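You operate a simulated robot arm through the tools that you are given. There is no shell and no other tool.

You are at the controls of a simulated robot arm. One attempt, no reset.

TASK
Put the dry square card in the desk drawer and lay the wet round card on the wire rack.
Fine: carry the wet card so that its paint does not run; shut the drawer.

Only the result counts: the job must be done as asked and must still hold three seconds after the hand-in. Knocking over, shifting, dropping, spilling or breaking anything else fails it.

THE ROBOT
A 6-joint arm with a three-finger gripper, fixed in place. Base frame: the origin is on the floor under the middle of its stand, x ahead of it, y to its left, z up. Readings come in mm, degrees, newtons and seconds.
It reaches about 1213 mm from its shoulder. Its first joint turns from -166.0 to 166.0 degrees. Payload 4.89 kg.
The tool frame sits at the grasp point between the pads (the TCP): z along the fingers, y along the line on which they close. The tips reach 30 mm beyond it. The gripper opens to 164 mm; its body begins 125 mm behind the TCP.
Orientation is told as [roll, pitch, yaw] about the base's x, y, z axes, in that order, counted from this pose: with the fingers straight down and closing along the base's y, the tool's x points along the base's -x, its y along +y and its z along -z.

THE INTERFACE
- The arm moves only by the tool arm_command. Its argument "rows" is a list of rows, each an object (a shift or turn left out is 0, a gripper value left out holds the last) with "translation": the shift along the tool's x, y, z in mm, a list of three; "dr": the turn, a rotation vector about the tool's x, y, z in rad, a list of three. In form: [{"translation": [x, y, z], "dr": [ax, ay, az]}, ...]. A call has 1 to 20 rows; each row shifts and turns the commanded pose from where the row before left it, along the tool's axes as they then stand. "jaw" is the closure in counts, from 0 (fully open) to 255 (shut), set as the call begins (left out, the last holds). Each row takes 0.2 s and may step no farther than 50 mm and 8.6 degrees from the row before; otherwise, or with a gripper value out of range, the whole call is refused. Where a pose cannot be reached the arm comes as near as it can. A force on the tool above 90 N (or 10 N above the force at the start of the call, whichever is more), or a blocked arm, ends the call early, and 0.2 s more pass. The fingers move at their own pace (about 108 mm/s each) and stop on an object; they squeeze with about 29 N. The grip force told is the motor's: it shows also when the fingers shut on nothing. Time passes only in rows, and 0.2 s behind the last, so rows that do not move let the fingers close. The reply holds the time, the measured pose of the TCP, the force on the tool along the base axes, the opening and the grip force, in the units named above and with some noise, with the torque about the TCP (base axes, N m) and any sound that the robot's microphone picked up, and new pictures: "views" is both (left out), scene, wrist or none.
- Cameras (640 x 400 px; columns grow to the right, rows downward): "scene" is fixed at [49.6, 519.5, 1268.2]; the picture's right is [-0.21, -0.98, 0.00], its down [-0.37, 0.08, -0.93] and it looks along [0.91, -0.20, -0.37] (base axes); focal length 330 px, centre (320, 200). "wrist" rides on the gripper at [76, -2, -152] in the tool frame; the picture's right is [0.02, 1.00, 0.00], its down [-0.88, 0.02, -0.47] and it looks along [-0.47, 0.01, 0.88] (tool axes); focal length 247 px, centre (320, 200). There is no depth. A picture from a camera that has moved, and an enlarged one, comes with that camera's place and axes in the base frame and with its lens. The place of the scene camera against the robot may be out by one fixed shift of up to 25 mm in any direction.
- raise_lower(by): moves the trunk up (or, below 0, down) by that many mm; the arm rides with it, the base frame stays. It gives what a move gives, with no picture.
- enlarge(camera, box): a new picture of the part [left, top, right, bottom] of that camera's present view, enlarged. It takes no simulated time.
- job_done(): hands the job in; it is judged then, once.

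Places have to be worked out from the pictures, the camera data and where the tool is seen. Open the gripper and draw the arm clear of the work before you hand the job in, unless the task says otherwise.

The tools are called after ">>>" as a command line: name --argument value ..., lists and objects as JSON in quotes. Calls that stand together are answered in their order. arm_command: Moves the arm, as the interface text tells. Its arguments: {"type":"object","properties":{"rows":{"type":"array","items":{"type":"object","properties":{"translation":{"type":"array","items":{"type":"number"}},"dr":{"type":"array","items":{"type":"number"}}}}},"jaw":{"type":"number"},"views":{"type":"string","enum":["both","scene","wrist","none"]}},"required":["rows"]} The other tools are called the same way: raise_lower (by) moves the trunk up or down; enlarge (camera, box) takes an enlarged picture of a part of a camera's view; job_done () hands the job in.

At the start:

```text
t: 0.0
ee_pos: [699.9, 199.2, 1023.6]
tool_rot: [0.0, 0.0, 0.0]
wrist_force: [-0.1, -0.7, -0.3]
torque: [-0.02, 0.03, 0.02]
grip_width: 164.2
gripper_force: 0.0
trunk travel left (down, up): [-200.0, 190.0]
```

scene: 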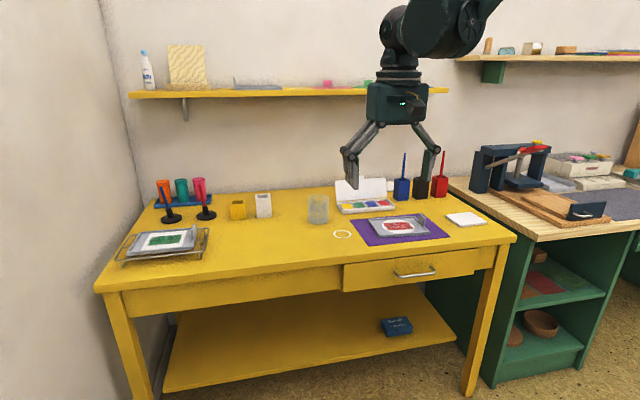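
wrist: 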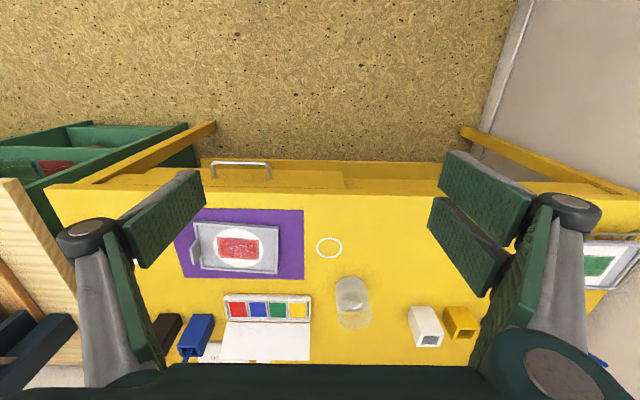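

The scene shows a yellow desk with a drawer on its right, a tray with a card on a purple mat, and another tray on a rack at the left. I'll enlarge several parts to tell the cards, the rack and the drawer apart.

>>> enlarge --camera "scene" --box '[320, 170, 520, 295]'

>>> enlarge --camera "scene" --box '[90, 170, 290, 295]'

>>> enlarge --camera "wrist" --box '[150, 150, 350, 275]'

>>> enlarge --camera "wrist" --box '[480, 200, 640, 300]'

```text
3.20 times, centred on (420, 232) of scene
camera zoom: at [49.6, 519.5, 1268.2], right [-0.21, -0.98, 0.0], down [-0.37, 0.08, -0.93], along [0.91, -0.2, -0.37], focal length 1056 px, centre (0, 96)
```

zoom: 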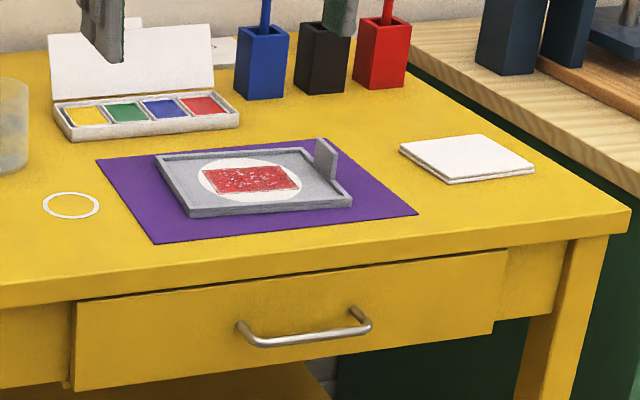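

```text
3.20 times, centred on (190, 232) of scene
camera zoom: at [49.6, 519.5, 1268.2], right [-0.21, -0.98, 0.0], down [-0.37, 0.08, -0.93], along [0.91, -0.2, -0.37], focal length 1056 px, centre (736, 96)
```

zoom: 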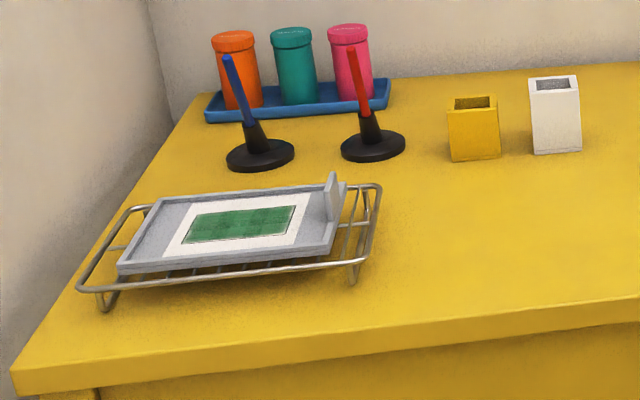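

```text
3.20 times, centred on (250, 212) of wrist
camera zoom: at [622.9, 197.5, 1175.1], right [-0.02, 1.0, 0.0], down [0.88, 0.02, 0.47], along [0.47, 0.01, -0.88], focal length 790 px, centre (544, 160)
```

zoom: 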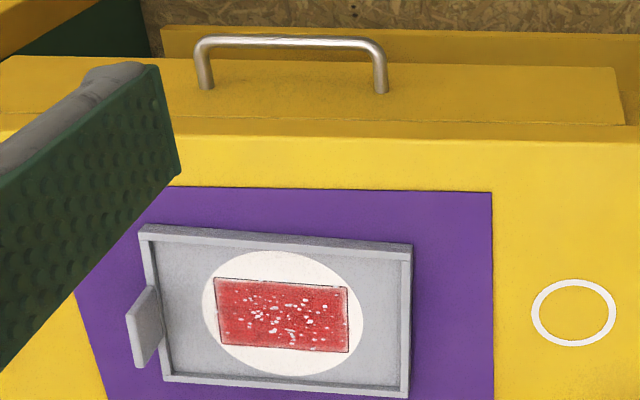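

```text
4.00 times, centred on (560, 250) of wrist
camera zoom: at [622.9, 197.5, 1175.1], right [-0.02, 1.0, 0.0], down [0.88, 0.02, 0.47], along [0.47, 0.01, -0.88], focal length 988 px, centre (-640, 0)
```

zoom: 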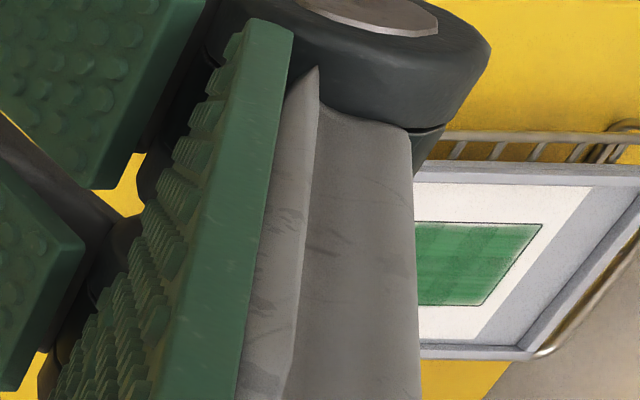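

The wet round card lies in a tray on the purple mat, and the dry square card lies in a similar tray on the wire rack. Each tray has an upright tab at its -y end, and the drawer has a bar handle near (800, 40, 710). I'll move the wrist camera over the drawer side to fix the desk height and handle position.

>>> arm_command --rows '[{"translation": [20, -32, 15]}, {"translation": [20, -32, 15]}, {"translation": [20, -32, 15]}, {"translation": [20, -32, 15]}, {"translation": [20, -31, 14]}, {"translation": [0, 0, 0]}]'

```text
t: 1.4
ee_pos: [601.6, 37.9, 946.2]
tool_rot: [0.0, 0.1, 0.1]
wrist_force: [-0.6, -0.1, 0.5]
torque: [-0.01, -0.01, 0.01]
grip_width: 164.1
gripper_force: 0.0
trunk travel left (down, up): [-200.0, 190.0]
camera wrist: at [523.4, 35.7, 1098.3], right [-0.02, 1.0, 0.0], down [0.88, 0.02, 0.47], along [0.47, 0.01, -0.88], focal length 247 px, centre (320, 200)
```

scene: 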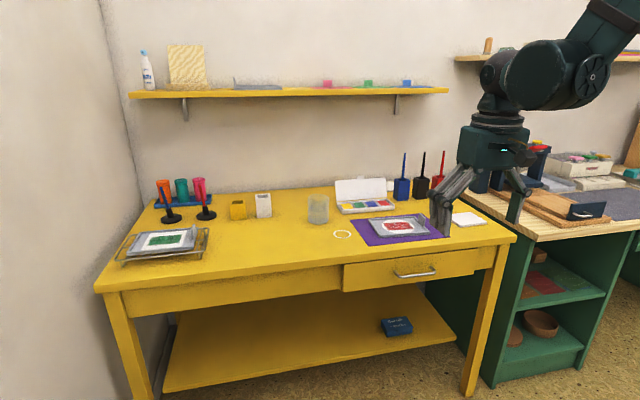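
wrist: 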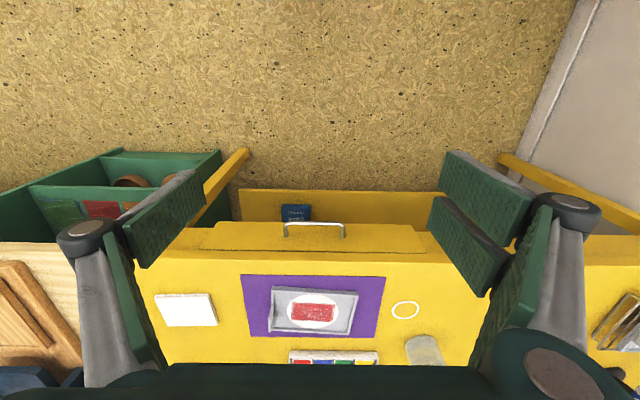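

The handle now appears at about column 314, row 230 of the wrist view. I'll enlarge both views for precise triangulation.

>>> enlarge --camera "wrist" --box '[180, 200, 340, 300]'

>>> enlarge --camera "wrist" --box '[240, 250, 440, 375]'

>>> enlarge --camera "scene" --box '[340, 210, 500, 310]'

```text
4.00 times, centred on (260, 250) of wrist
camera zoom: at [523.4, 35.7, 1098.3], right [-0.02, 1.0, 0.0], down [0.88, 0.02, 0.47], along [0.47, 0.01, -0.88], focal length 988 px, centre (560, 0)
```

zoom: 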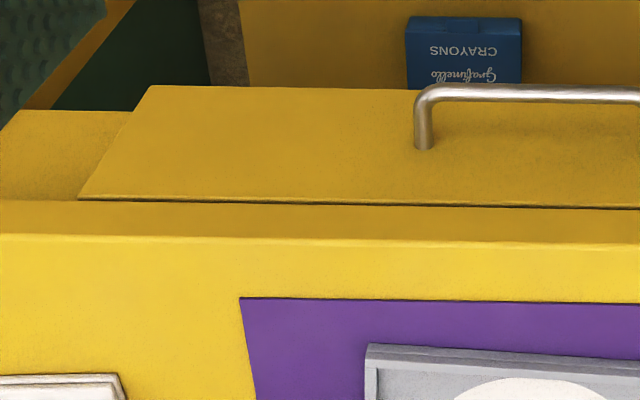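

```text
3.20 times, centred on (340, 312) of wrist
camera zoom: at [523.4, 35.7, 1098.3], right [-0.02, 1.0, 0.0], down [0.88, 0.02, 0.47], along [0.47, 0.01, -0.88], focal length 790 px, centre (256, -160)
```

zoom: 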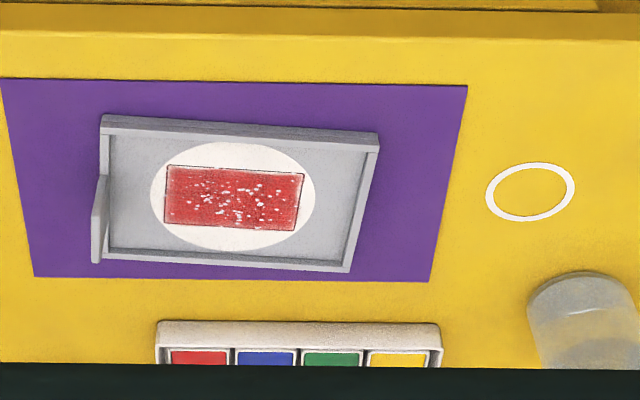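

```text
4.00 times, centred on (420, 260) of scene
camera zoom: at [49.6, 519.5, 1268.2], right [-0.21, -0.98, 0.0], down [-0.37, 0.08, -0.93], along [0.91, -0.2, -0.37], focal length 1320 px, centre (-80, -40)
```

zoom: 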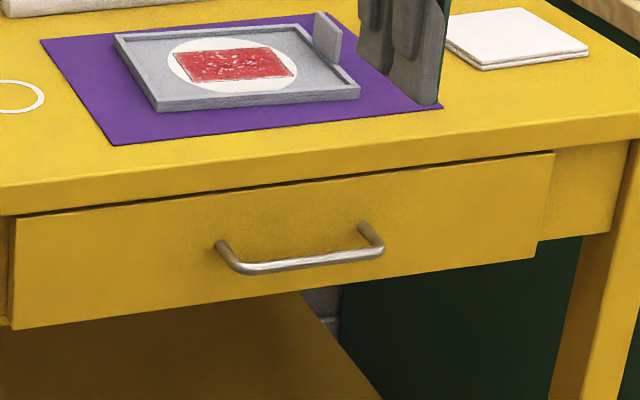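

From the two wrist views the desk top lies at z≈748 and its front edge at x≈839. The handle bar is at about x 802, z 675, y -30..92, with roughly a 30 mm gap behind it. I'll turn the gripper so it points at the drawer with the fingers closing vertically, starting with a 90° turn about the tool z axis.

>>> arm_command --rows '[{"dr": [0, 0, 0.1309]}, {"dr": [0, 0, 0.1309]}, {"dr": [0, 0, 0.1309]}, {"dr": [0, 0, 0.1309]}, {"dr": [0, 0, 0.1309]}, {"dr": [0, 0, 0.1309]}, {"dr": [0, 0, 0.1309]}, {"dr": [0, 0, 0.1309]}, {"dr": [0, 0, 0.1309]}, {"dr": [0, 0, 0.1309]}, {"dr": [0, 0, 0.1309]}, {"dr": [0, 0, 0.1309]}, {"translation": [0, 0, 0]}]'

```text
t: 4.2
ee_pos: [599.2, 39.3, 948.5]
tool_rot: [0.0, 0.0, -90.0]
wrist_force: [0.8, -0.5, 0.2]
torque: [0.02, 0.02, 0.0]
grip_width: 164.2
gripper_force: 0.1
trunk travel left (down, up): [-200.0, 190.0]
camera wrist: at [597.5, 116.7, 1101.1], right [1.0, 0.02, 0.0], down [0.02, -0.88, 0.47], along [0.01, -0.47, -0.88], focal length 247 px, centre (320, 200)
```

scene: 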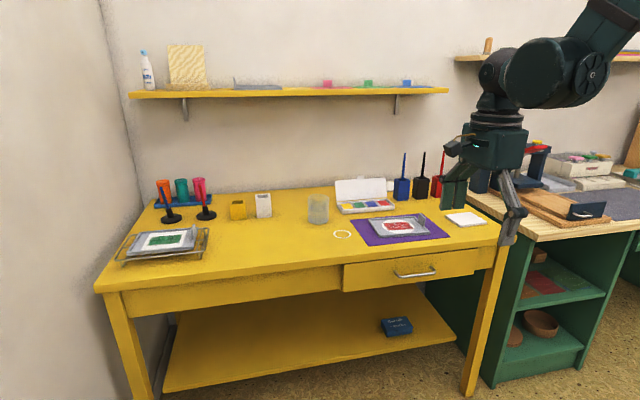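
wrist: 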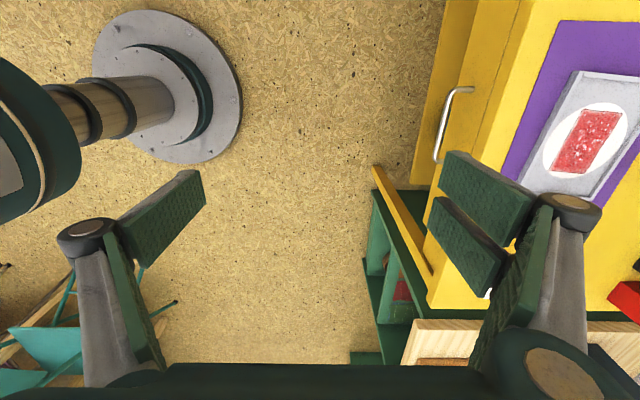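

The jaws now close along x with the camera on the +y side. Next I'll pitch the gripper forward by 90° so that the fingers point at the drawer.

>>> arm_command --rows '[{"dr": [-0.1309, 0, 0]}, {"dr": [-0.1309, 0, 0]}, {"dr": [-0.1309, 0, 0]}, {"dr": [-0.1309, 0, 0]}, {"dr": [-0.1309, 0, 0]}, {"dr": [-0.1309, 0, 0]}, {"dr": [-0.1309, 0, 0]}, {"dr": [-0.1309, 0, 0]}, {"dr": [-0.1309, 0, 0]}, {"dr": [-0.1309, 0, 0]}, {"dr": [-0.1309, 0, 0]}, {"dr": [-0.1309, 0, 0]}, {"translation": [0, 0, 0]}]'

```text
t: 7.0
ee_pos: [648.8, 44.6, 1194.6]
tool_rot: [87.7, -0.1, -89.9]
wrist_force: [0.4, 0.0, -1.0]
torque: [-0.02, 0.01, 0.01]
grip_width: 163.9
gripper_force: 0.1
out of reach, approached as far as the arm can: row 5, 6, 7, 8, 9, 10, 11, 12
trunk travel left (down, up): [-200.0, 190.0]
camera wrist: at [495.9, 121.5, 1197.4], right [0.04, 0.02, 1.0], down [-0.47, -0.88, 0.04], along [0.88, -0.47, -0.02], focal length 247 px, centre (320, 200)
```

scene: 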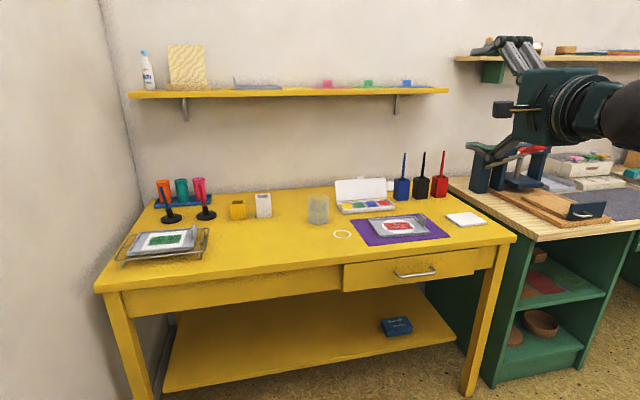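
wrist: 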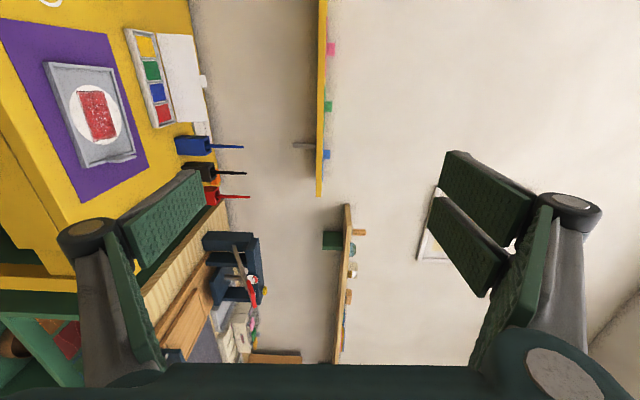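

The horizontal pose was out of reach this close in, and the arm ended at (649, 45, 1195). I'll look closely at the fingers to judge whether one fits behind the handle bar in a fingers-down pose instead.

>>> enlarge --camera "wrist" --box '[40, 140, 296, 300]'

>>> enlarge --camera "wrist" --box '[400, 130, 624, 270]'

>>> enlarge --camera "scene" --box '[440, 20, 640, 145]'

```text
2.50 times, centred on (168, 220) of wrist
camera zoom: at [495.9, 121.5, 1197.4], right [0.04, 0.02, 1.0], down [-0.47, -0.88, 0.04], along [0.88, -0.47, -0.02], focal length 617 px, centre (700, 150)
```

zoom: 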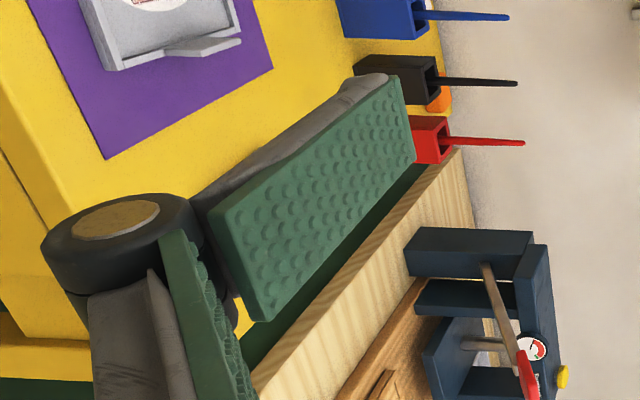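

```text
2.86 times, centred on (512, 200) of wrist
camera zoom: at [495.9, 121.5, 1197.4], right [0.04, 0.02, 1.0], down [-0.47, -0.88, 0.04], along [0.88, -0.47, -0.02], focal length 706 px, centre (-229, 200)
```

zoom: 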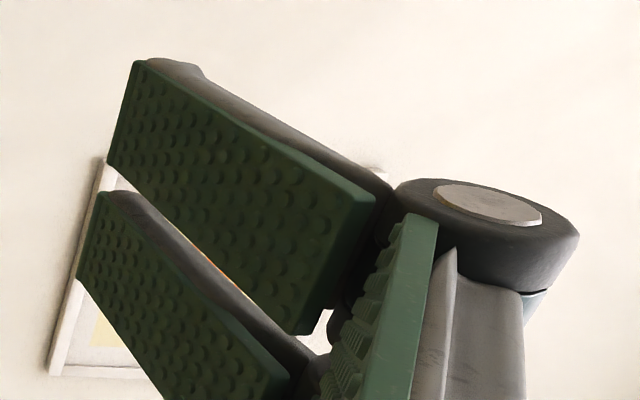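

```text
3.20 times, centred on (540, 82) of scene
camera zoom: at [49.6, 519.5, 1268.2], right [-0.21, -0.98, 0.0], down [-0.37, 0.08, -0.93], along [0.91, -0.2, -0.37], focal length 1056 px, centre (-384, 576)
```

zoom: 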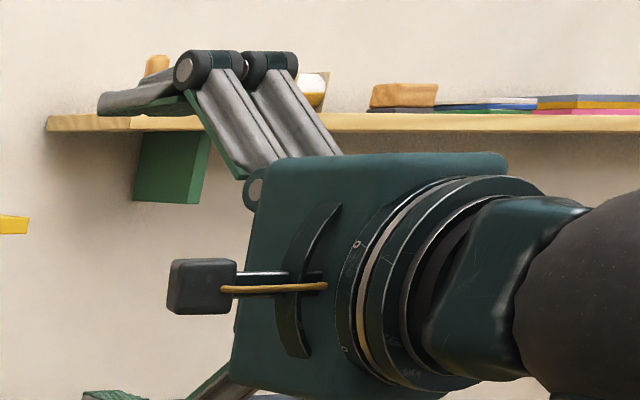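

The fingers are about 15–20 mm thick with wide knuckles, so a grip from a tilted approach, with the fingers pointing forward and down, looks best. I'll back the pitch off to about 60° and see where the commanded pose stands.

>>> arm_command --rows '[{"dr": [0.1309, 0, 0]}, {"dr": [0.1309, 0, 0]}, {"dr": [0.1309, 0, 0]}, {"dr": [0.1309, 0, 0]}, {"translation": [0, 0, 0]}]' --views "none"

```text
t: 8.2
ee_pos: [648.5, 46.0, 1192.9]
tool_rot: [59.9, 0.0, -89.9]
wrist_force: [0.0, -0.4, 0.1]
torque: [-0.01, 0.05, 0.01]
grip_width: 164.1
gripper_force: 0.1
trunk travel left (down, up): [-200.0, 190.0]
```

Pitch 60° is reached at (648, 46, 1193). I'll descend toward (740, 31, 760) in front of the drawer in two stages and check that the poses stay reachable.

>>> arm_command --rows '[{"translation": [-1.5, -32.9, 29.6]}, {"translation": [-1.5, -32.9, 29.6]}, {"translation": [-1.5, -32.9, 29.6]}, {"translation": [-1.5, -32.9, 29.6]}, {"translation": [-1.5, -32.9, 29.6]}, {"translation": [0, 0, 0]}]'

```text
t: 9.6
ee_pos: [715.9, 37.2, 1027.5]
tool_rot: [59.7, 0.0, -90.1]
wrist_force: [1.0, -0.4, -0.2]
torque: [-0.01, 0.01, -0.04]
grip_width: 163.8
gripper_force: 0.1
out of reach, approached as far as the arm can: row 4, 5
trunk travel left (down, up): [-200.0, 190.0]
camera wrist: at [582.2, 113.6, 1102.4], right [0.5, 0.02, 0.86], down [-0.4, -0.88, 0.25], along [0.77, -0.47, -0.43], focal length 247 px, centre (320, 200)
```

scene: 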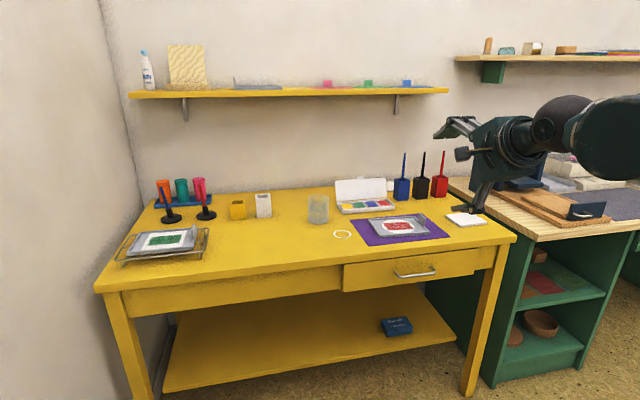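
wrist: 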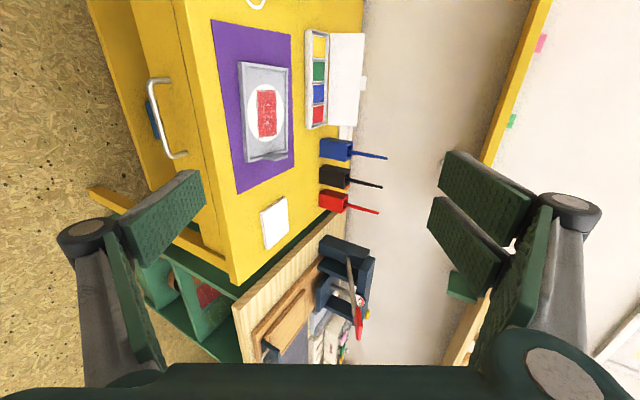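

The arm seems limited by a minimum distance from its shoulder, which sits low at about z 650. Lowering the trunk by 200 mm should let it work low and close in. The path below the gripper in front of the desk is clear, since the desk edge is at x≈839.

>>> raise_lower --by -200

```text
t: 11.8
ee_pos: [714.4, 37.3, 827.9]
tool_rot: [59.8, 0.1, -90.1]
wrist_force: [-0.3, -0.1, 0.4]
torque: [0.0, 0.02, 0.0]
grip_width: 164.1
gripper_force: 0.1
trunk travel left (down, up): [0.0, 390.0]
```

The trunk is fully down and the gripper is at (714, 37, 828). I'll reduce the pitch to 30° in place and look at the handle.

>>> arm_command --rows '[{"dr": [0.1309, 0, 0]}, {"dr": [0.1309, 0, 0]}, {"dr": [0.1309, 0, 0]}, {"dr": [0.1309, 0, 0]}, {"translation": [0, 0, 0]}]'

```text
t: 13.0
ee_pos: [714.5, 36.7, 827.9]
tool_rot: [29.7, 0.0, -90.0]
wrist_force: [0.1, -0.1, 0.4]
torque: [0.0, 0.0, 0.05]
grip_width: 164.0
gripper_force: 0.1
trunk travel left (down, up): [0.0, 390.0]
camera wrist: at [636.6, 113.4, 959.0], right [0.87, 0.02, 0.5], down [-0.22, -0.88, 0.42], along [0.45, -0.47, -0.76], focal length 247 px, centre (320, 200)
```

scene: 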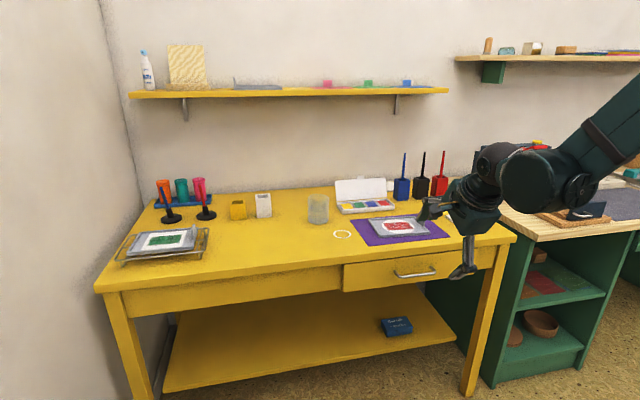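
wrist: 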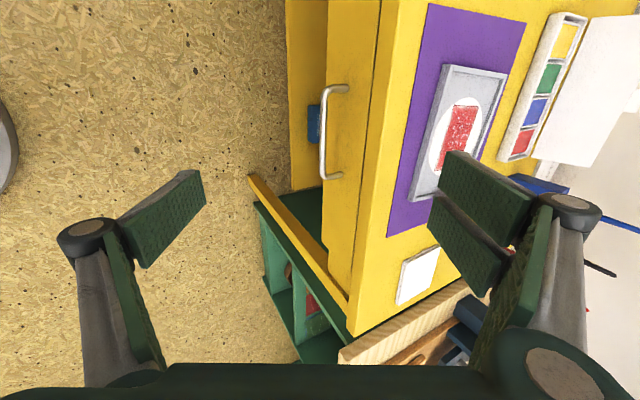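

The handle is well seen from here. I'll enlarge it to refine its position and the gap behind the bar.

>>> enlarge --camera "wrist" --box '[280, 70, 440, 170]'

>>> enlarge --camera "wrist" --box '[280, 120, 440, 220]'

```text
4.00 times, centred on (360, 120) of wrist
camera zoom: at [636.6, 113.4, 959.0], right [0.87, 0.02, 0.5], down [-0.22, -0.88, 0.42], along [0.45, -0.47, -0.76], focal length 988 px, centre (160, 520)
```

zoom: 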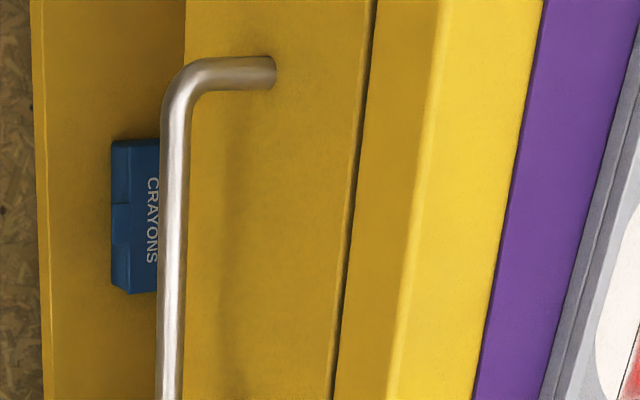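

```text
4.00 times, centred on (360, 170) of wrist
camera zoom: at [636.6, 113.4, 959.0], right [0.87, 0.02, 0.5], down [-0.22, -0.88, 0.42], along [0.45, -0.47, -0.76], focal length 988 px, centre (160, 320)
```

zoom: 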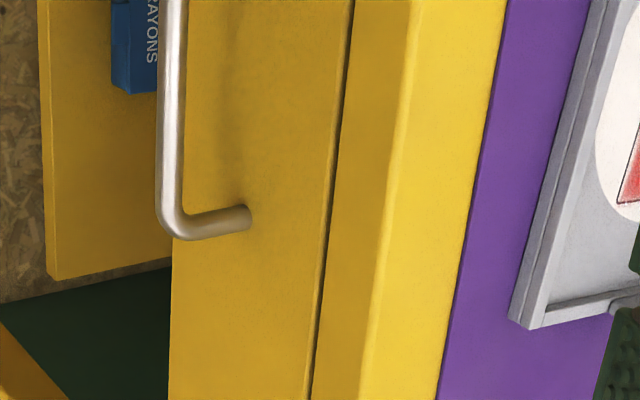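

From the scene and wrist views together: the bar is at x≈803, z≈679, y -25..91, and the drawer front is at x≈836, leaving a 28 mm gap. The scene camera sits about 21 mm right and 10 mm down of its stated place. I'll narrow the jaws to about 40 mm and move to a pre-approach point in line with the bar.

>>> arm_command --rows '[{"translation": [-1.2, -2, 29.1]}, {"translation": [-1.2, -2, 29.1]}, {"translation": [-1.2, -2, 29.1]}, {"translation": [0, 0, 0]}, {"translation": [0, 0, 0]}]' --jaw 193

```text
t: 14.2
ee_pos: [753.1, 34.0, 749.5]
tool_rot: [29.8, -0.1, -90.1]
wrist_force: [0.2, -0.3, 0.2]
torque: [-0.01, -0.05, -0.01]
grip_width: 39.9
gripper_force: 0.1
trunk travel left (down, up): [0.0, 390.0]
camera wrist: at [674.9, 110.9, 879.9], right [0.87, 0.02, 0.5], down [-0.22, -0.88, 0.42], along [0.45, -0.47, -0.76], focal length 247 px, centre (320, 200)
```

scene: 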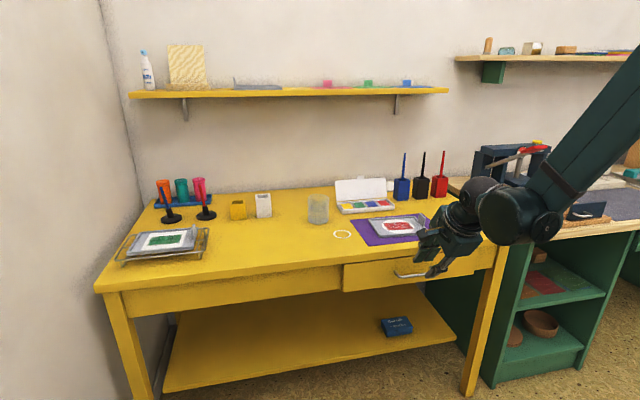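
wrist: 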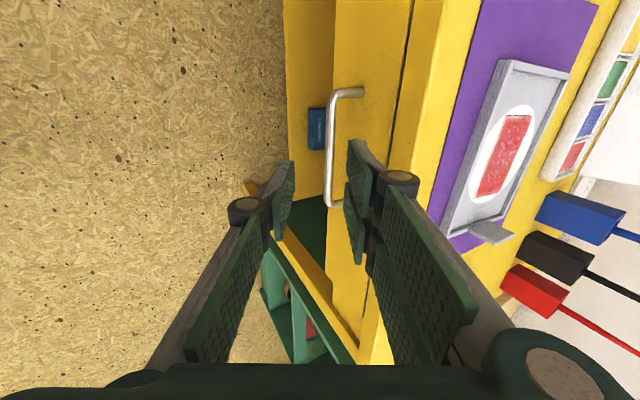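

The jaw opening reads 39.9 mm, and in the wrist view the bar lies about 9 mm to the inner-finger side of centre, as planned. I'll slide in 70 mm along the tool axis so the bar passes between the pads.

>>> arm_command --rows '[{"translation": [0, 0, 20]}, {"translation": [0, 0, 20]}, {"translation": [0, 0, 15]}, {"translation": [0, 0, 15]}, {"translation": [0, 0, 0]}]'

```text
t: 15.4
ee_pos: [787.3, 34.7, 690.1]
tool_rot: [29.8, 0.0, -90.1]
wrist_force: [-1.0, -0.6, -0.7]
torque: [0.01, -0.02, -0.03]
grip_width: 39.7
gripper_force: 0.0
trunk travel left (down, up): [0.0, 390.0]
camera wrist: at [709.7, 111.4, 820.6], right [0.87, 0.02, 0.5], down [-0.22, -0.88, 0.42], along [0.45, -0.47, -0.76], focal length 247 px, centre (320, 200)
```

scene: 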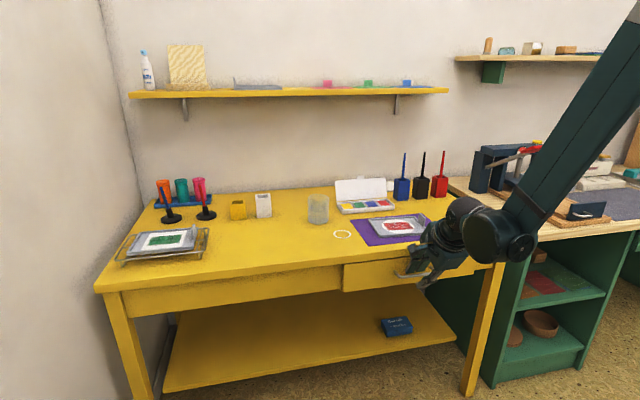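
wrist: 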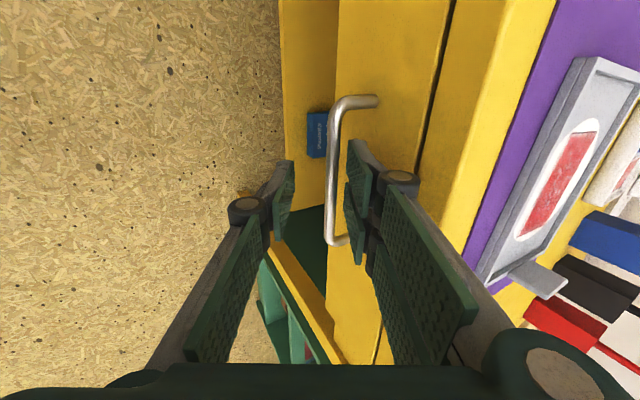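

>>> enlarge --camera "wrist" --box '[230, 80, 454, 220]'

>>> enlarge --camera "scene" --box '[360, 190, 520, 290]'

```text
2.86 times, centred on (342, 150) of wrist
camera zoom: at [709.7, 111.4, 820.6], right [0.87, 0.02, 0.5], down [-0.22, -0.88, 0.42], along [0.45, -0.47, -0.76], focal length 706 px, centre (257, 343)
```

zoom: 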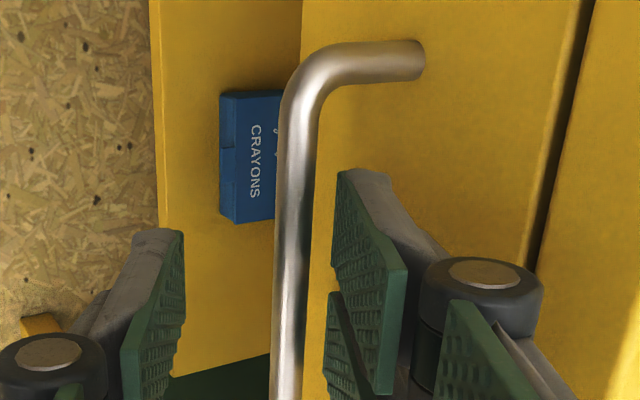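

```text
4.00 times, centred on (440, 240) of scene
camera zoom: at [49.6, 519.5, 1268.2], right [-0.21, -0.98, 0.0], down [-0.37, 0.08, -0.93], along [0.91, -0.2, -0.37], focal length 1320 px, centre (-160, 40)
```

zoom: 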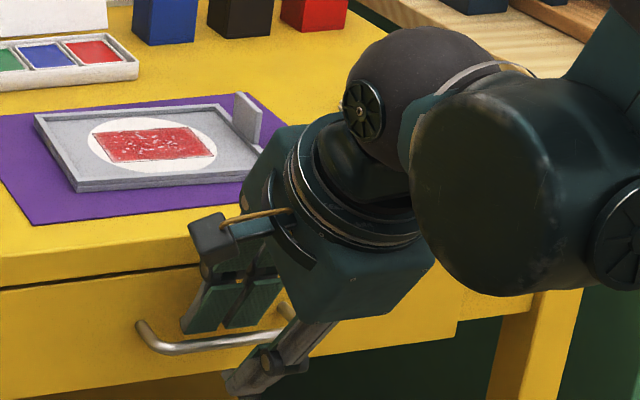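

The bar lies between the pads but close to the inner tips' end. I'll go 8 mm lower, then centre the bar while narrowing the jaws.

>>> arm_command --rows '[{"translation": [0, -4, 7]}, {"translation": [0, 0, 0]}]' --views "none"

>>> arm_command --rows '[{"translation": [0, 6, 0]}, {"translation": [0, 0, 0]}]' --jaw 210 --views "wrist"

```text
t: 16.0
ee_pos: [786.5, 34.7, 681.9]
tool_rot: [29.8, 0.0, -90.0]
wrist_force: [0.5, -0.2, -0.6]
torque: [-0.02, 0.0, -0.01]
grip_width: 40.0
gripper_force: 0.0
trunk travel left (down, up): [0.0, 390.0]
```

```text
t: 16.6
ee_pos: [791.9, 32.7, 684.8]
tool_rot: [29.8, 0.0, -90.0]
wrist_force: [-1.3, 0.2, 0.5]
torque: [-0.03, -0.03, 0.0]
grip_width: 28.6
gripper_force: 0.0
trunk travel left (down, up): [0.0, 390.0]
camera wrist: at [714.3, 110.2, 815.8], right [0.87, 0.02, 0.5], down [-0.22, -0.88, 0.42], along [0.45, -0.47, -0.76], focal length 247 px, centre (320, 200)
```

wrist: 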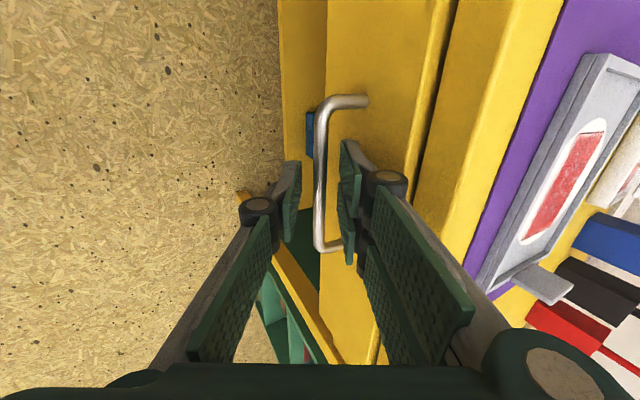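

The bar is now nearly centred between the pads, with no contact forces. I'll close the jaws on it.

>>> arm_command --rows '[{"translation": [0, 4, 0]}, {"translation": [0, 0, 0]}, {"translation": [0, 0, 0]}]' --jaw 255

```text
t: 17.4
ee_pos: [797.4, 34.2, 685.6]
tool_rot: [29.7, 0.0, -89.9]
wrist_force: [-1.1, -0.2, -29.5]
torque: [0.47, 0.17, -1.0]
grip_width: 9.0
gripper_force: 44.9
trunk travel left (down, up): [0.0, 390.0]
camera wrist: at [718.7, 110.3, 816.3], right [0.87, 0.02, 0.5], down [-0.22, -0.88, 0.42], along [0.45, -0.47, -0.76], focal length 247 px, centre (320, 200)
```

scene: 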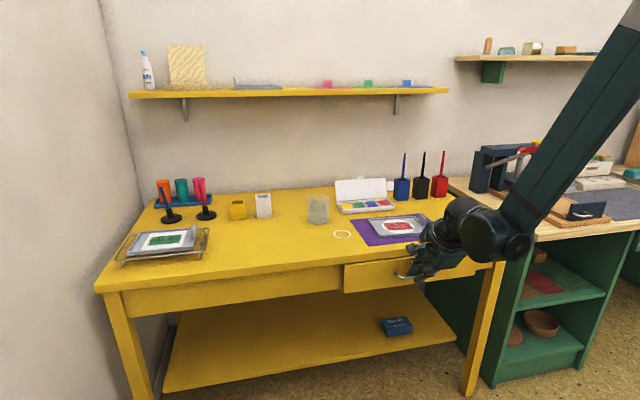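
wrist: 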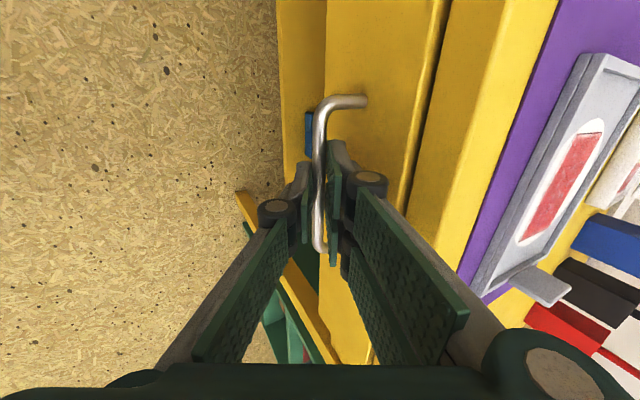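

The jaws hold the 9 mm bar firmly. I'll pull the drawer along base -x, at first gently for 40 mm.

>>> arm_command --rows '[{"translation": [0, -9.2, -4.1]}, {"translation": [0, -8.7, -5]}, {"translation": [0, -8.7, -5]}, {"translation": [0, -8.7, -5]}, {"translation": [0, 0, 0]}]' --views "scene"

```text
t: 18.6
ee_pos: [755.6, 34.6, 684.4]
tool_rot: [29.8, 0.0, -89.9]
wrist_force: [-0.2, 16.1, -1.3]
torque: [1.09, 0.02, -0.77]
grip_width: 9.4
gripper_force: 45.3
trunk travel left (down, up): [0.0, 390.0]
```

scene: 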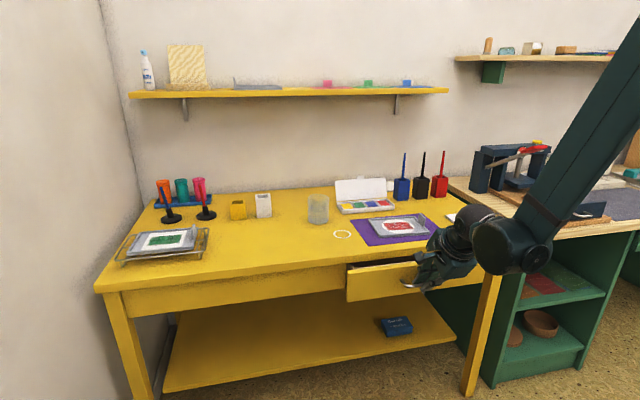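

The drawer slides freely (now about 42 mm out). I'll pull another 80 mm.

>>> arm_command --rows '[{"translation": [0, -13, -7.5]}, {"translation": [0, -13, -7.5]}, {"translation": [0, -13, -7.5]}, {"translation": [0, -13, -7.5]}, {"translation": [0, -13, -7.5]}, {"translation": [0, 0, 0]}]' --views "scene"

```text
t: 20.0
ee_pos: [681.4, 32.6, 684.7]
tool_rot: [29.7, 0.0, -90.1]
wrist_force: [-1.1, 33.2, -4.7]
torque: [1.04, 0.03, -0.81]
grip_width: 9.1
gripper_force: 45.0
trunk travel left (down, up): [0.0, 390.0]
```

scene: 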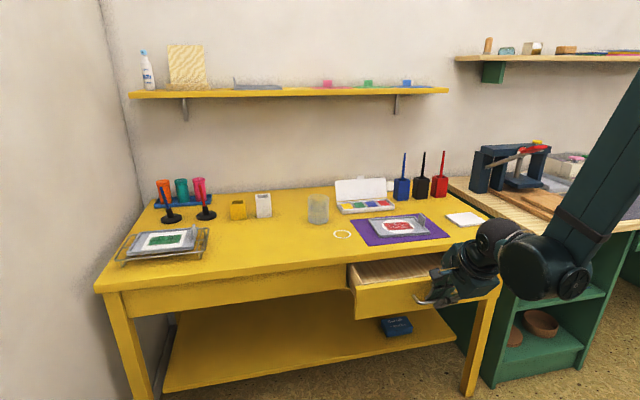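

The drawer is 116 mm out, with a sideways force of 33 N building up. I'll correct y by a few mm while pulling another 40 mm.

>>> arm_command --rows '[{"translation": [1.5, -8.7, -5]}, {"translation": [1.5, -8.7, -5]}, {"translation": [0.5, -8.7, -5]}, {"translation": [0, -8.7, -5]}, {"translation": [0, 0, 0]}]' --views "both"

```text
t: 21.2
ee_pos: [649.3, 37.1, 700.2]
tool_rot: [29.8, 0.0, -90.0]
wrist_force: [-0.5, 0.3, -0.1]
torque: [-0.03, -0.01, -0.01]
grip_width: 0.2
gripper_force: 44.9
out of reach, approached as far as the arm can: row 1, 2, 3, 4
trunk travel left (down, up): [0.0, 390.0]
camera wrist: at [572.0, 113.2, 832.4], right [0.87, 0.02, 0.49], down [-0.22, -0.88, 0.42], along [0.45, -0.47, -0.76], focal length 247 px, centre (320, 200)
```

scene: 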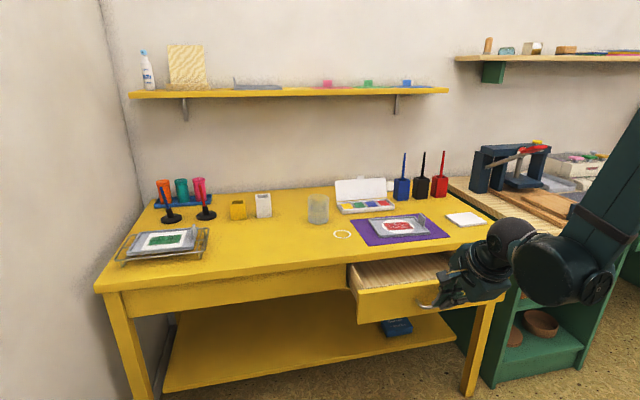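
wrist: 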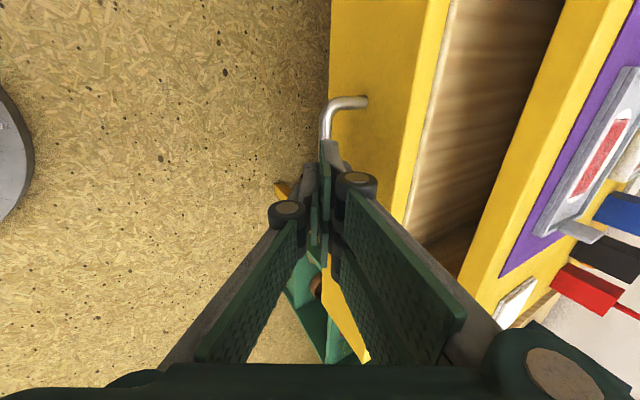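

The arm hit its near limit and slipped off the bar, but the drawer is open about 145 mm and nothing else was disturbed. I'll go straight up, set the fingers vertical, and plan to pull the rest from inside the front panel.

>>> arm_command --rows '[{"translation": [0, 19.9, -34.7]}, {"translation": [0, 19.9, -34.7]}, {"translation": [0, 19.9, -34.7]}, {"dr": [0.1309, 0, 0]}, {"dr": [0.1309, 0, 0]}, {"dr": [0.1309, 0, 0]}, {"dr": [0.1265, 0, 0]}, {"translation": [0, 0, 0]}]' --views "both"

```text
t: 23.0
ee_pos: [649.0, 35.7, 819.9]
tool_rot: [0.1, 0.0, -90.0]
wrist_force: [-0.6, -0.4, 0.3]
torque: [-0.02, -0.08, 0.02]
grip_width: 0.1
gripper_force: 45.5
trunk travel left (down, up): [0.0, 390.0]
camera wrist: at [646.2, 112.5, 972.5], right [1.0, 0.02, 0.0], down [0.02, -0.88, 0.47], along [0.01, -0.47, -0.88], focal length 247 px, centre (320, 200)
```

scene: 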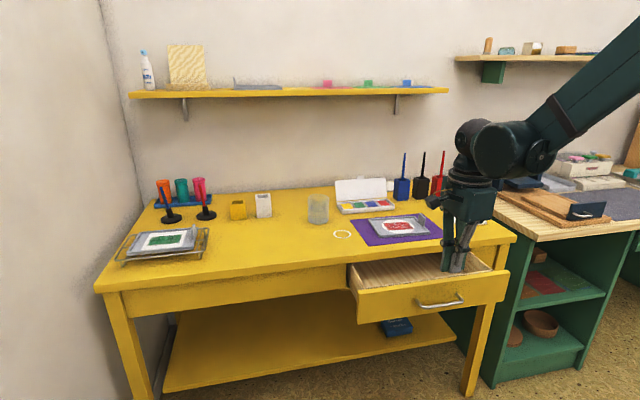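
wrist: 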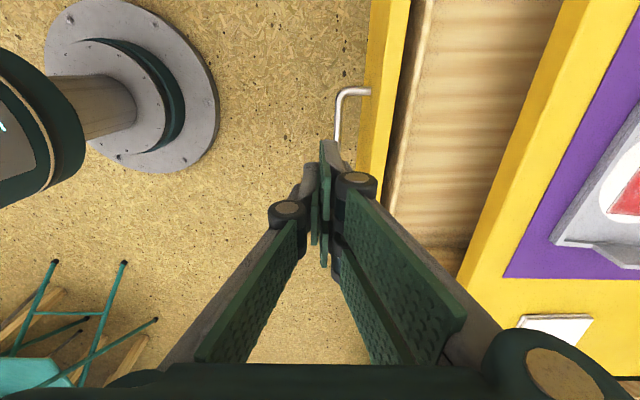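

>>> enlarge --camera "wrist" --box '[330, 0, 570, 150]'

>>> enlarge --camera "scene" --box '[335, 240, 525, 340]'

```text
2.67 times, centred on (450, 75) of wrist
camera zoom: at [646.2, 112.5, 972.5], right [1.0, 0.02, 0.0], down [0.02, -0.88, 0.47], along [0.01, -0.47, -0.88], focal length 659 px, centre (-27, 533)
```

zoom: 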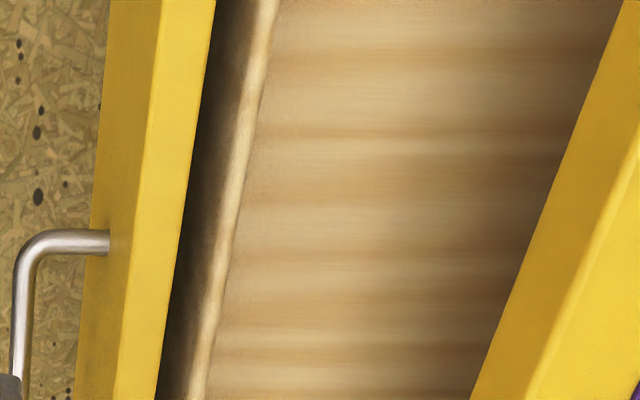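

```text
3.37 times, centred on (430, 290) of scene
camera zoom: at [49.6, 519.5, 1268.2], right [-0.21, -0.98, 0.0], down [-0.37, 0.08, -0.93], along [0.91, -0.2, -0.37], focal length 1111 px, centre (-50, -103)
```

zoom: 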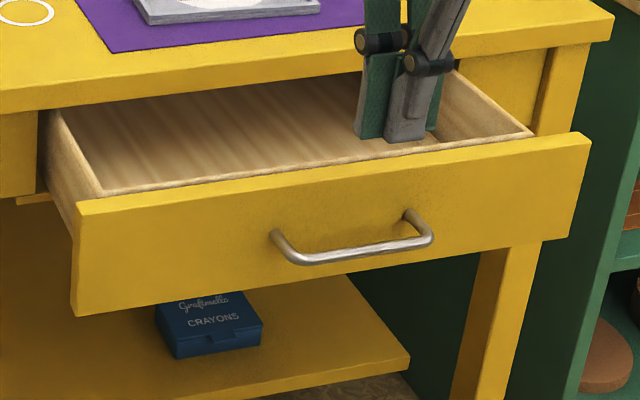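

The drawer is about 130 mm open (outer face x≈706, inner wall x≈747) and empty. I need more room, so I'll lower the closed fingertips inside the drawer near x=790 and drag the front wall further out.

>>> arm_command --rows '[{"translation": [0, 47, 0]}, {"translation": [0, 47, 0]}, {"translation": [0, 47, 0]}, {"translation": [0, 0, 30]}, {"translation": [0, 0, 30]}, {"translation": [0, 0, 0]}]' --views "both"

```text
t: 24.4
ee_pos: [789.2, 37.4, 759.4]
tool_rot: [0.1, 0.0, -90.0]
wrist_force: [-0.3, 0.2, 0.3]
torque: [-0.03, -0.05, 0.01]
grip_width: 0.0
gripper_force: 45.3
trunk travel left (down, up): [0.0, 390.0]
camera wrist: at [786.6, 113.8, 912.3], right [1.0, 0.02, 0.0], down [0.02, -0.88, 0.47], along [0.01, -0.47, -0.88], focal length 247 px, centre (320, 200)
```

scene: 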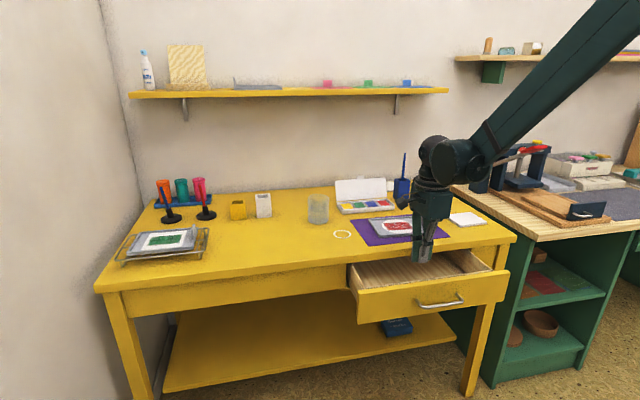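
wrist: 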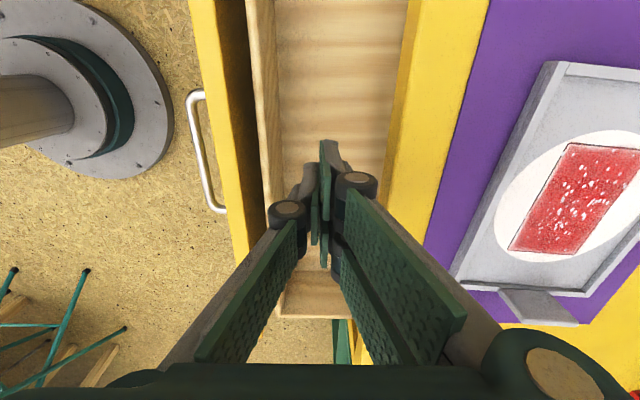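

>>> enlarge --camera "wrist" --box '[180, 0, 420, 150]'

```text
2.67 times, centred on (300, 75) of wrist
camera zoom: at [786.6, 113.8, 912.3], right [1.0, 0.02, 0.0], down [0.02, -0.88, 0.47], along [0.01, -0.47, -0.88], focal length 659 px, centre (373, 533)
```

zoom: 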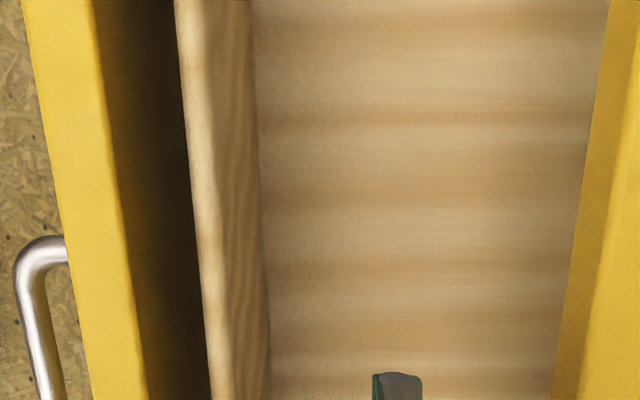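

The inner front wall is at x≈742 with its top at z≈704, and the floor is near z≈617. I'll lower the fingertips to z≈660 inside the drawer and then drag in -x.

>>> arm_command --rows '[{"translation": [0, 0, 23]}, {"translation": [0, 0, 23]}, {"translation": [0, 0, 23]}, {"translation": [0, -12, 0]}, {"translation": [0, -12, 0]}, {"translation": [0, -12, 0]}, {"translation": [0, -12, 0]}, {"translation": [0, 0, 0]}]' --views "both"

```text
t: 26.2
ee_pos: [742.9, 37.8, 691.2]
tool_rot: [0.1, 0.0, -89.9]
wrist_force: [-0.4, 0.3, 0.2]
torque: [0.0, 0.02, 0.0]
grip_width: 0.0
gripper_force: 45.2
trunk travel left (down, up): [0.0, 390.0]
camera wrist: at [739.8, 114.6, 843.3], right [1.0, 0.02, 0.0], down [0.02, -0.88, 0.47], along [0.01, -0.47, -0.88], focal length 247 px, centre (320, 200)
```

scene: 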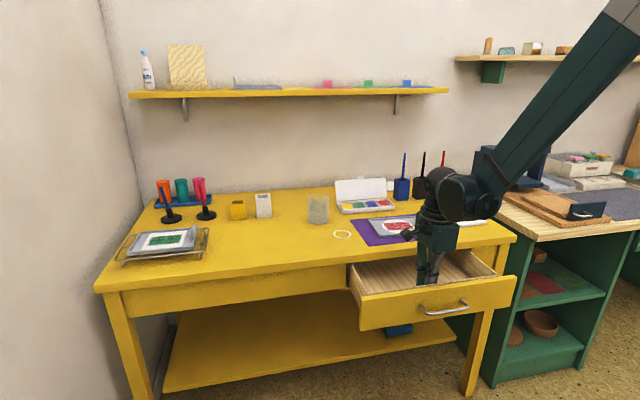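
wrist: 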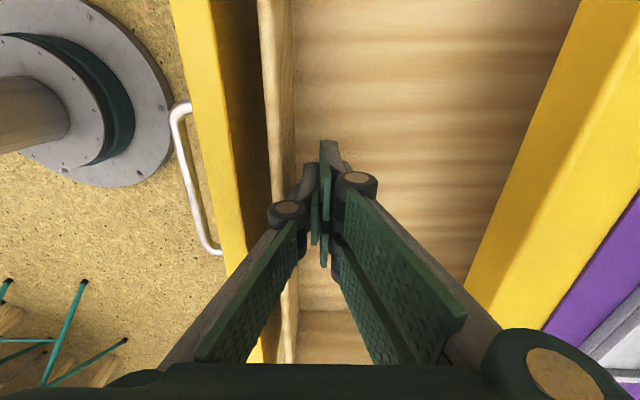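

The drawer follows the fingers with almost no force. I'll keep dragging about 78 mm more.

>>> arm_command --rows '[{"translation": [0, -13, 0]}, {"translation": [0, -13, 0]}, {"translation": [0, -13, 0]}, {"translation": [0, -13, 0]}, {"translation": [0, -13, 0]}, {"translation": [0, -13, 0]}, {"translation": [0, 0, 0]}]' --views "both"

```text
t: 27.8
ee_pos: [664.3, 39.9, 692.4]
tool_rot: [0.0, 0.0, -90.0]
wrist_force: [0.1, 0.0, 0.8]
torque: [0.03, 0.01, -0.02]
grip_width: 0.0
gripper_force: 44.7
trunk travel left (down, up): [0.0, 390.0]
camera wrist: at [661.1, 115.9, 844.6], right [1.0, 0.02, 0.0], down [0.02, -0.88, 0.47], along [0.01, -0.47, -0.88], focal length 247 px, centre (320, 200)
```

scene: 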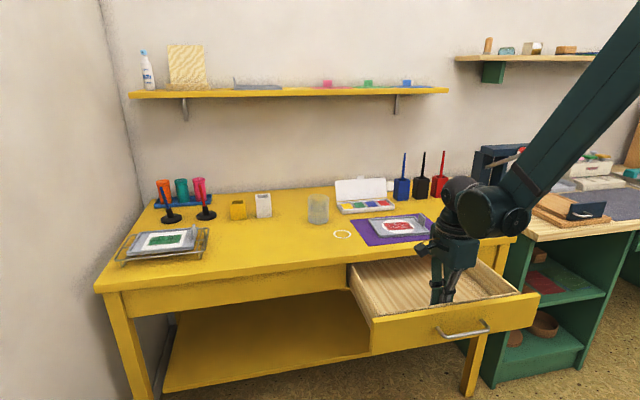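
wrist: 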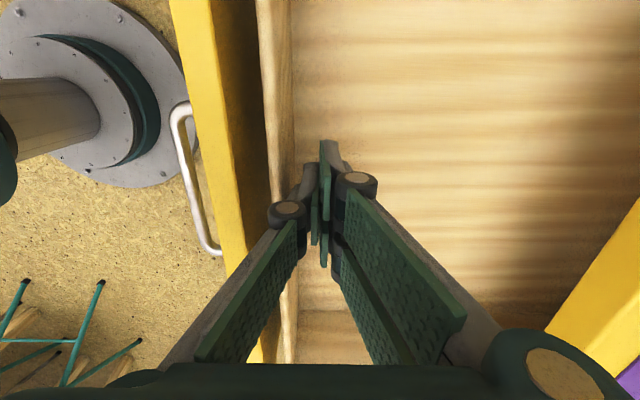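

The drawer is now about 220 mm out, giving roughly 190 mm of opening. I'll ease off the wall, raise the hand clear, and turn the wrist back to yaw 0.

>>> arm_command --rows '[{"translation": [0, 20, 0]}, {"translation": [0, 0, -45]}, {"translation": [0, 0, -45]}, {"translation": [0, 0, -45]}, {"translation": [0, 0, -45]}, {"dr": [0, 0, -0.1309]}, {"dr": [0, 0, -0.1309]}, {"dr": [0, 0, -0.1309]}, {"dr": [0, 0, -0.1309]}, {"dr": [0, 0, -0.1309]}, {"dr": [0, 0, -0.1309]}, {"dr": [0, 0, -0.1309]}, {"dr": [0, 0, -0.1309]}, {"dr": [0, 0, -0.1309]}, {"dr": [0, 0, -0.1309]}, {"dr": [0, 0, -0.1309]}, {"dr": [0, 0, -0.1309]}, {"translation": [0, 0, 0]}]' --jaw 120 --views "both"

```text
t: 31.6
ee_pos: [683.5, 36.7, 870.6]
tool_rot: [-0.1, 0.0, 0.1]
wrist_force: [-1.1, -0.4, 0.2]
torque: [0.01, 0.0, -0.01]
grip_width: 86.5
gripper_force: 0.0
trunk travel left (down, up): [0.0, 390.0]
camera wrist: at [606.5, 35.6, 1024.2], right [-0.02, 1.0, 0.0], down [0.88, 0.02, 0.47], along [0.47, 0.01, -0.88], focal length 247 px, centre (320, 200)
```

scene: 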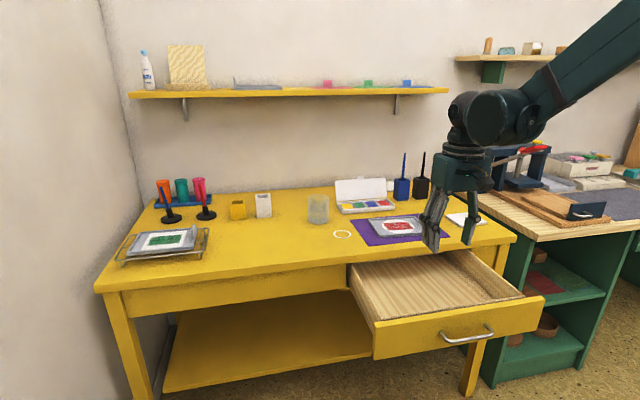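
wrist: 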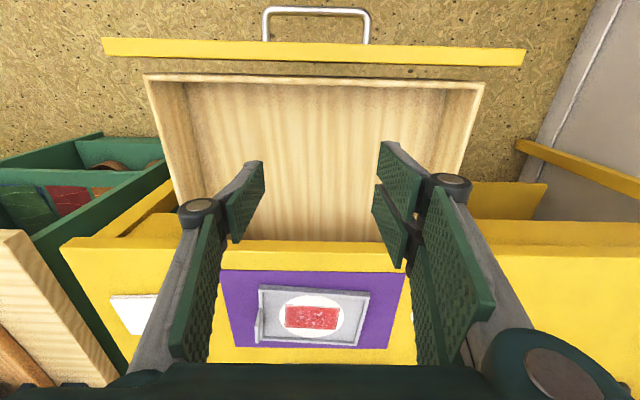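

The drawer interior spans about y -140..205 and x 622..839, and is empty. Next I'll raise the trunk to reach the far rack, then move to look at it.

>>> raise_lower --by 300

```text
t: 34.6
ee_pos: [684.5, 36.7, 1172.3]
tool_rot: [0.0, 0.0, 0.0]
wrist_force: [1.0, -0.5, 0.4]
torque: [-0.01, -0.01, 0.02]
grip_width: 86.7
gripper_force: 0.1
trunk travel left (down, up): [-300.0, 90.0]
```

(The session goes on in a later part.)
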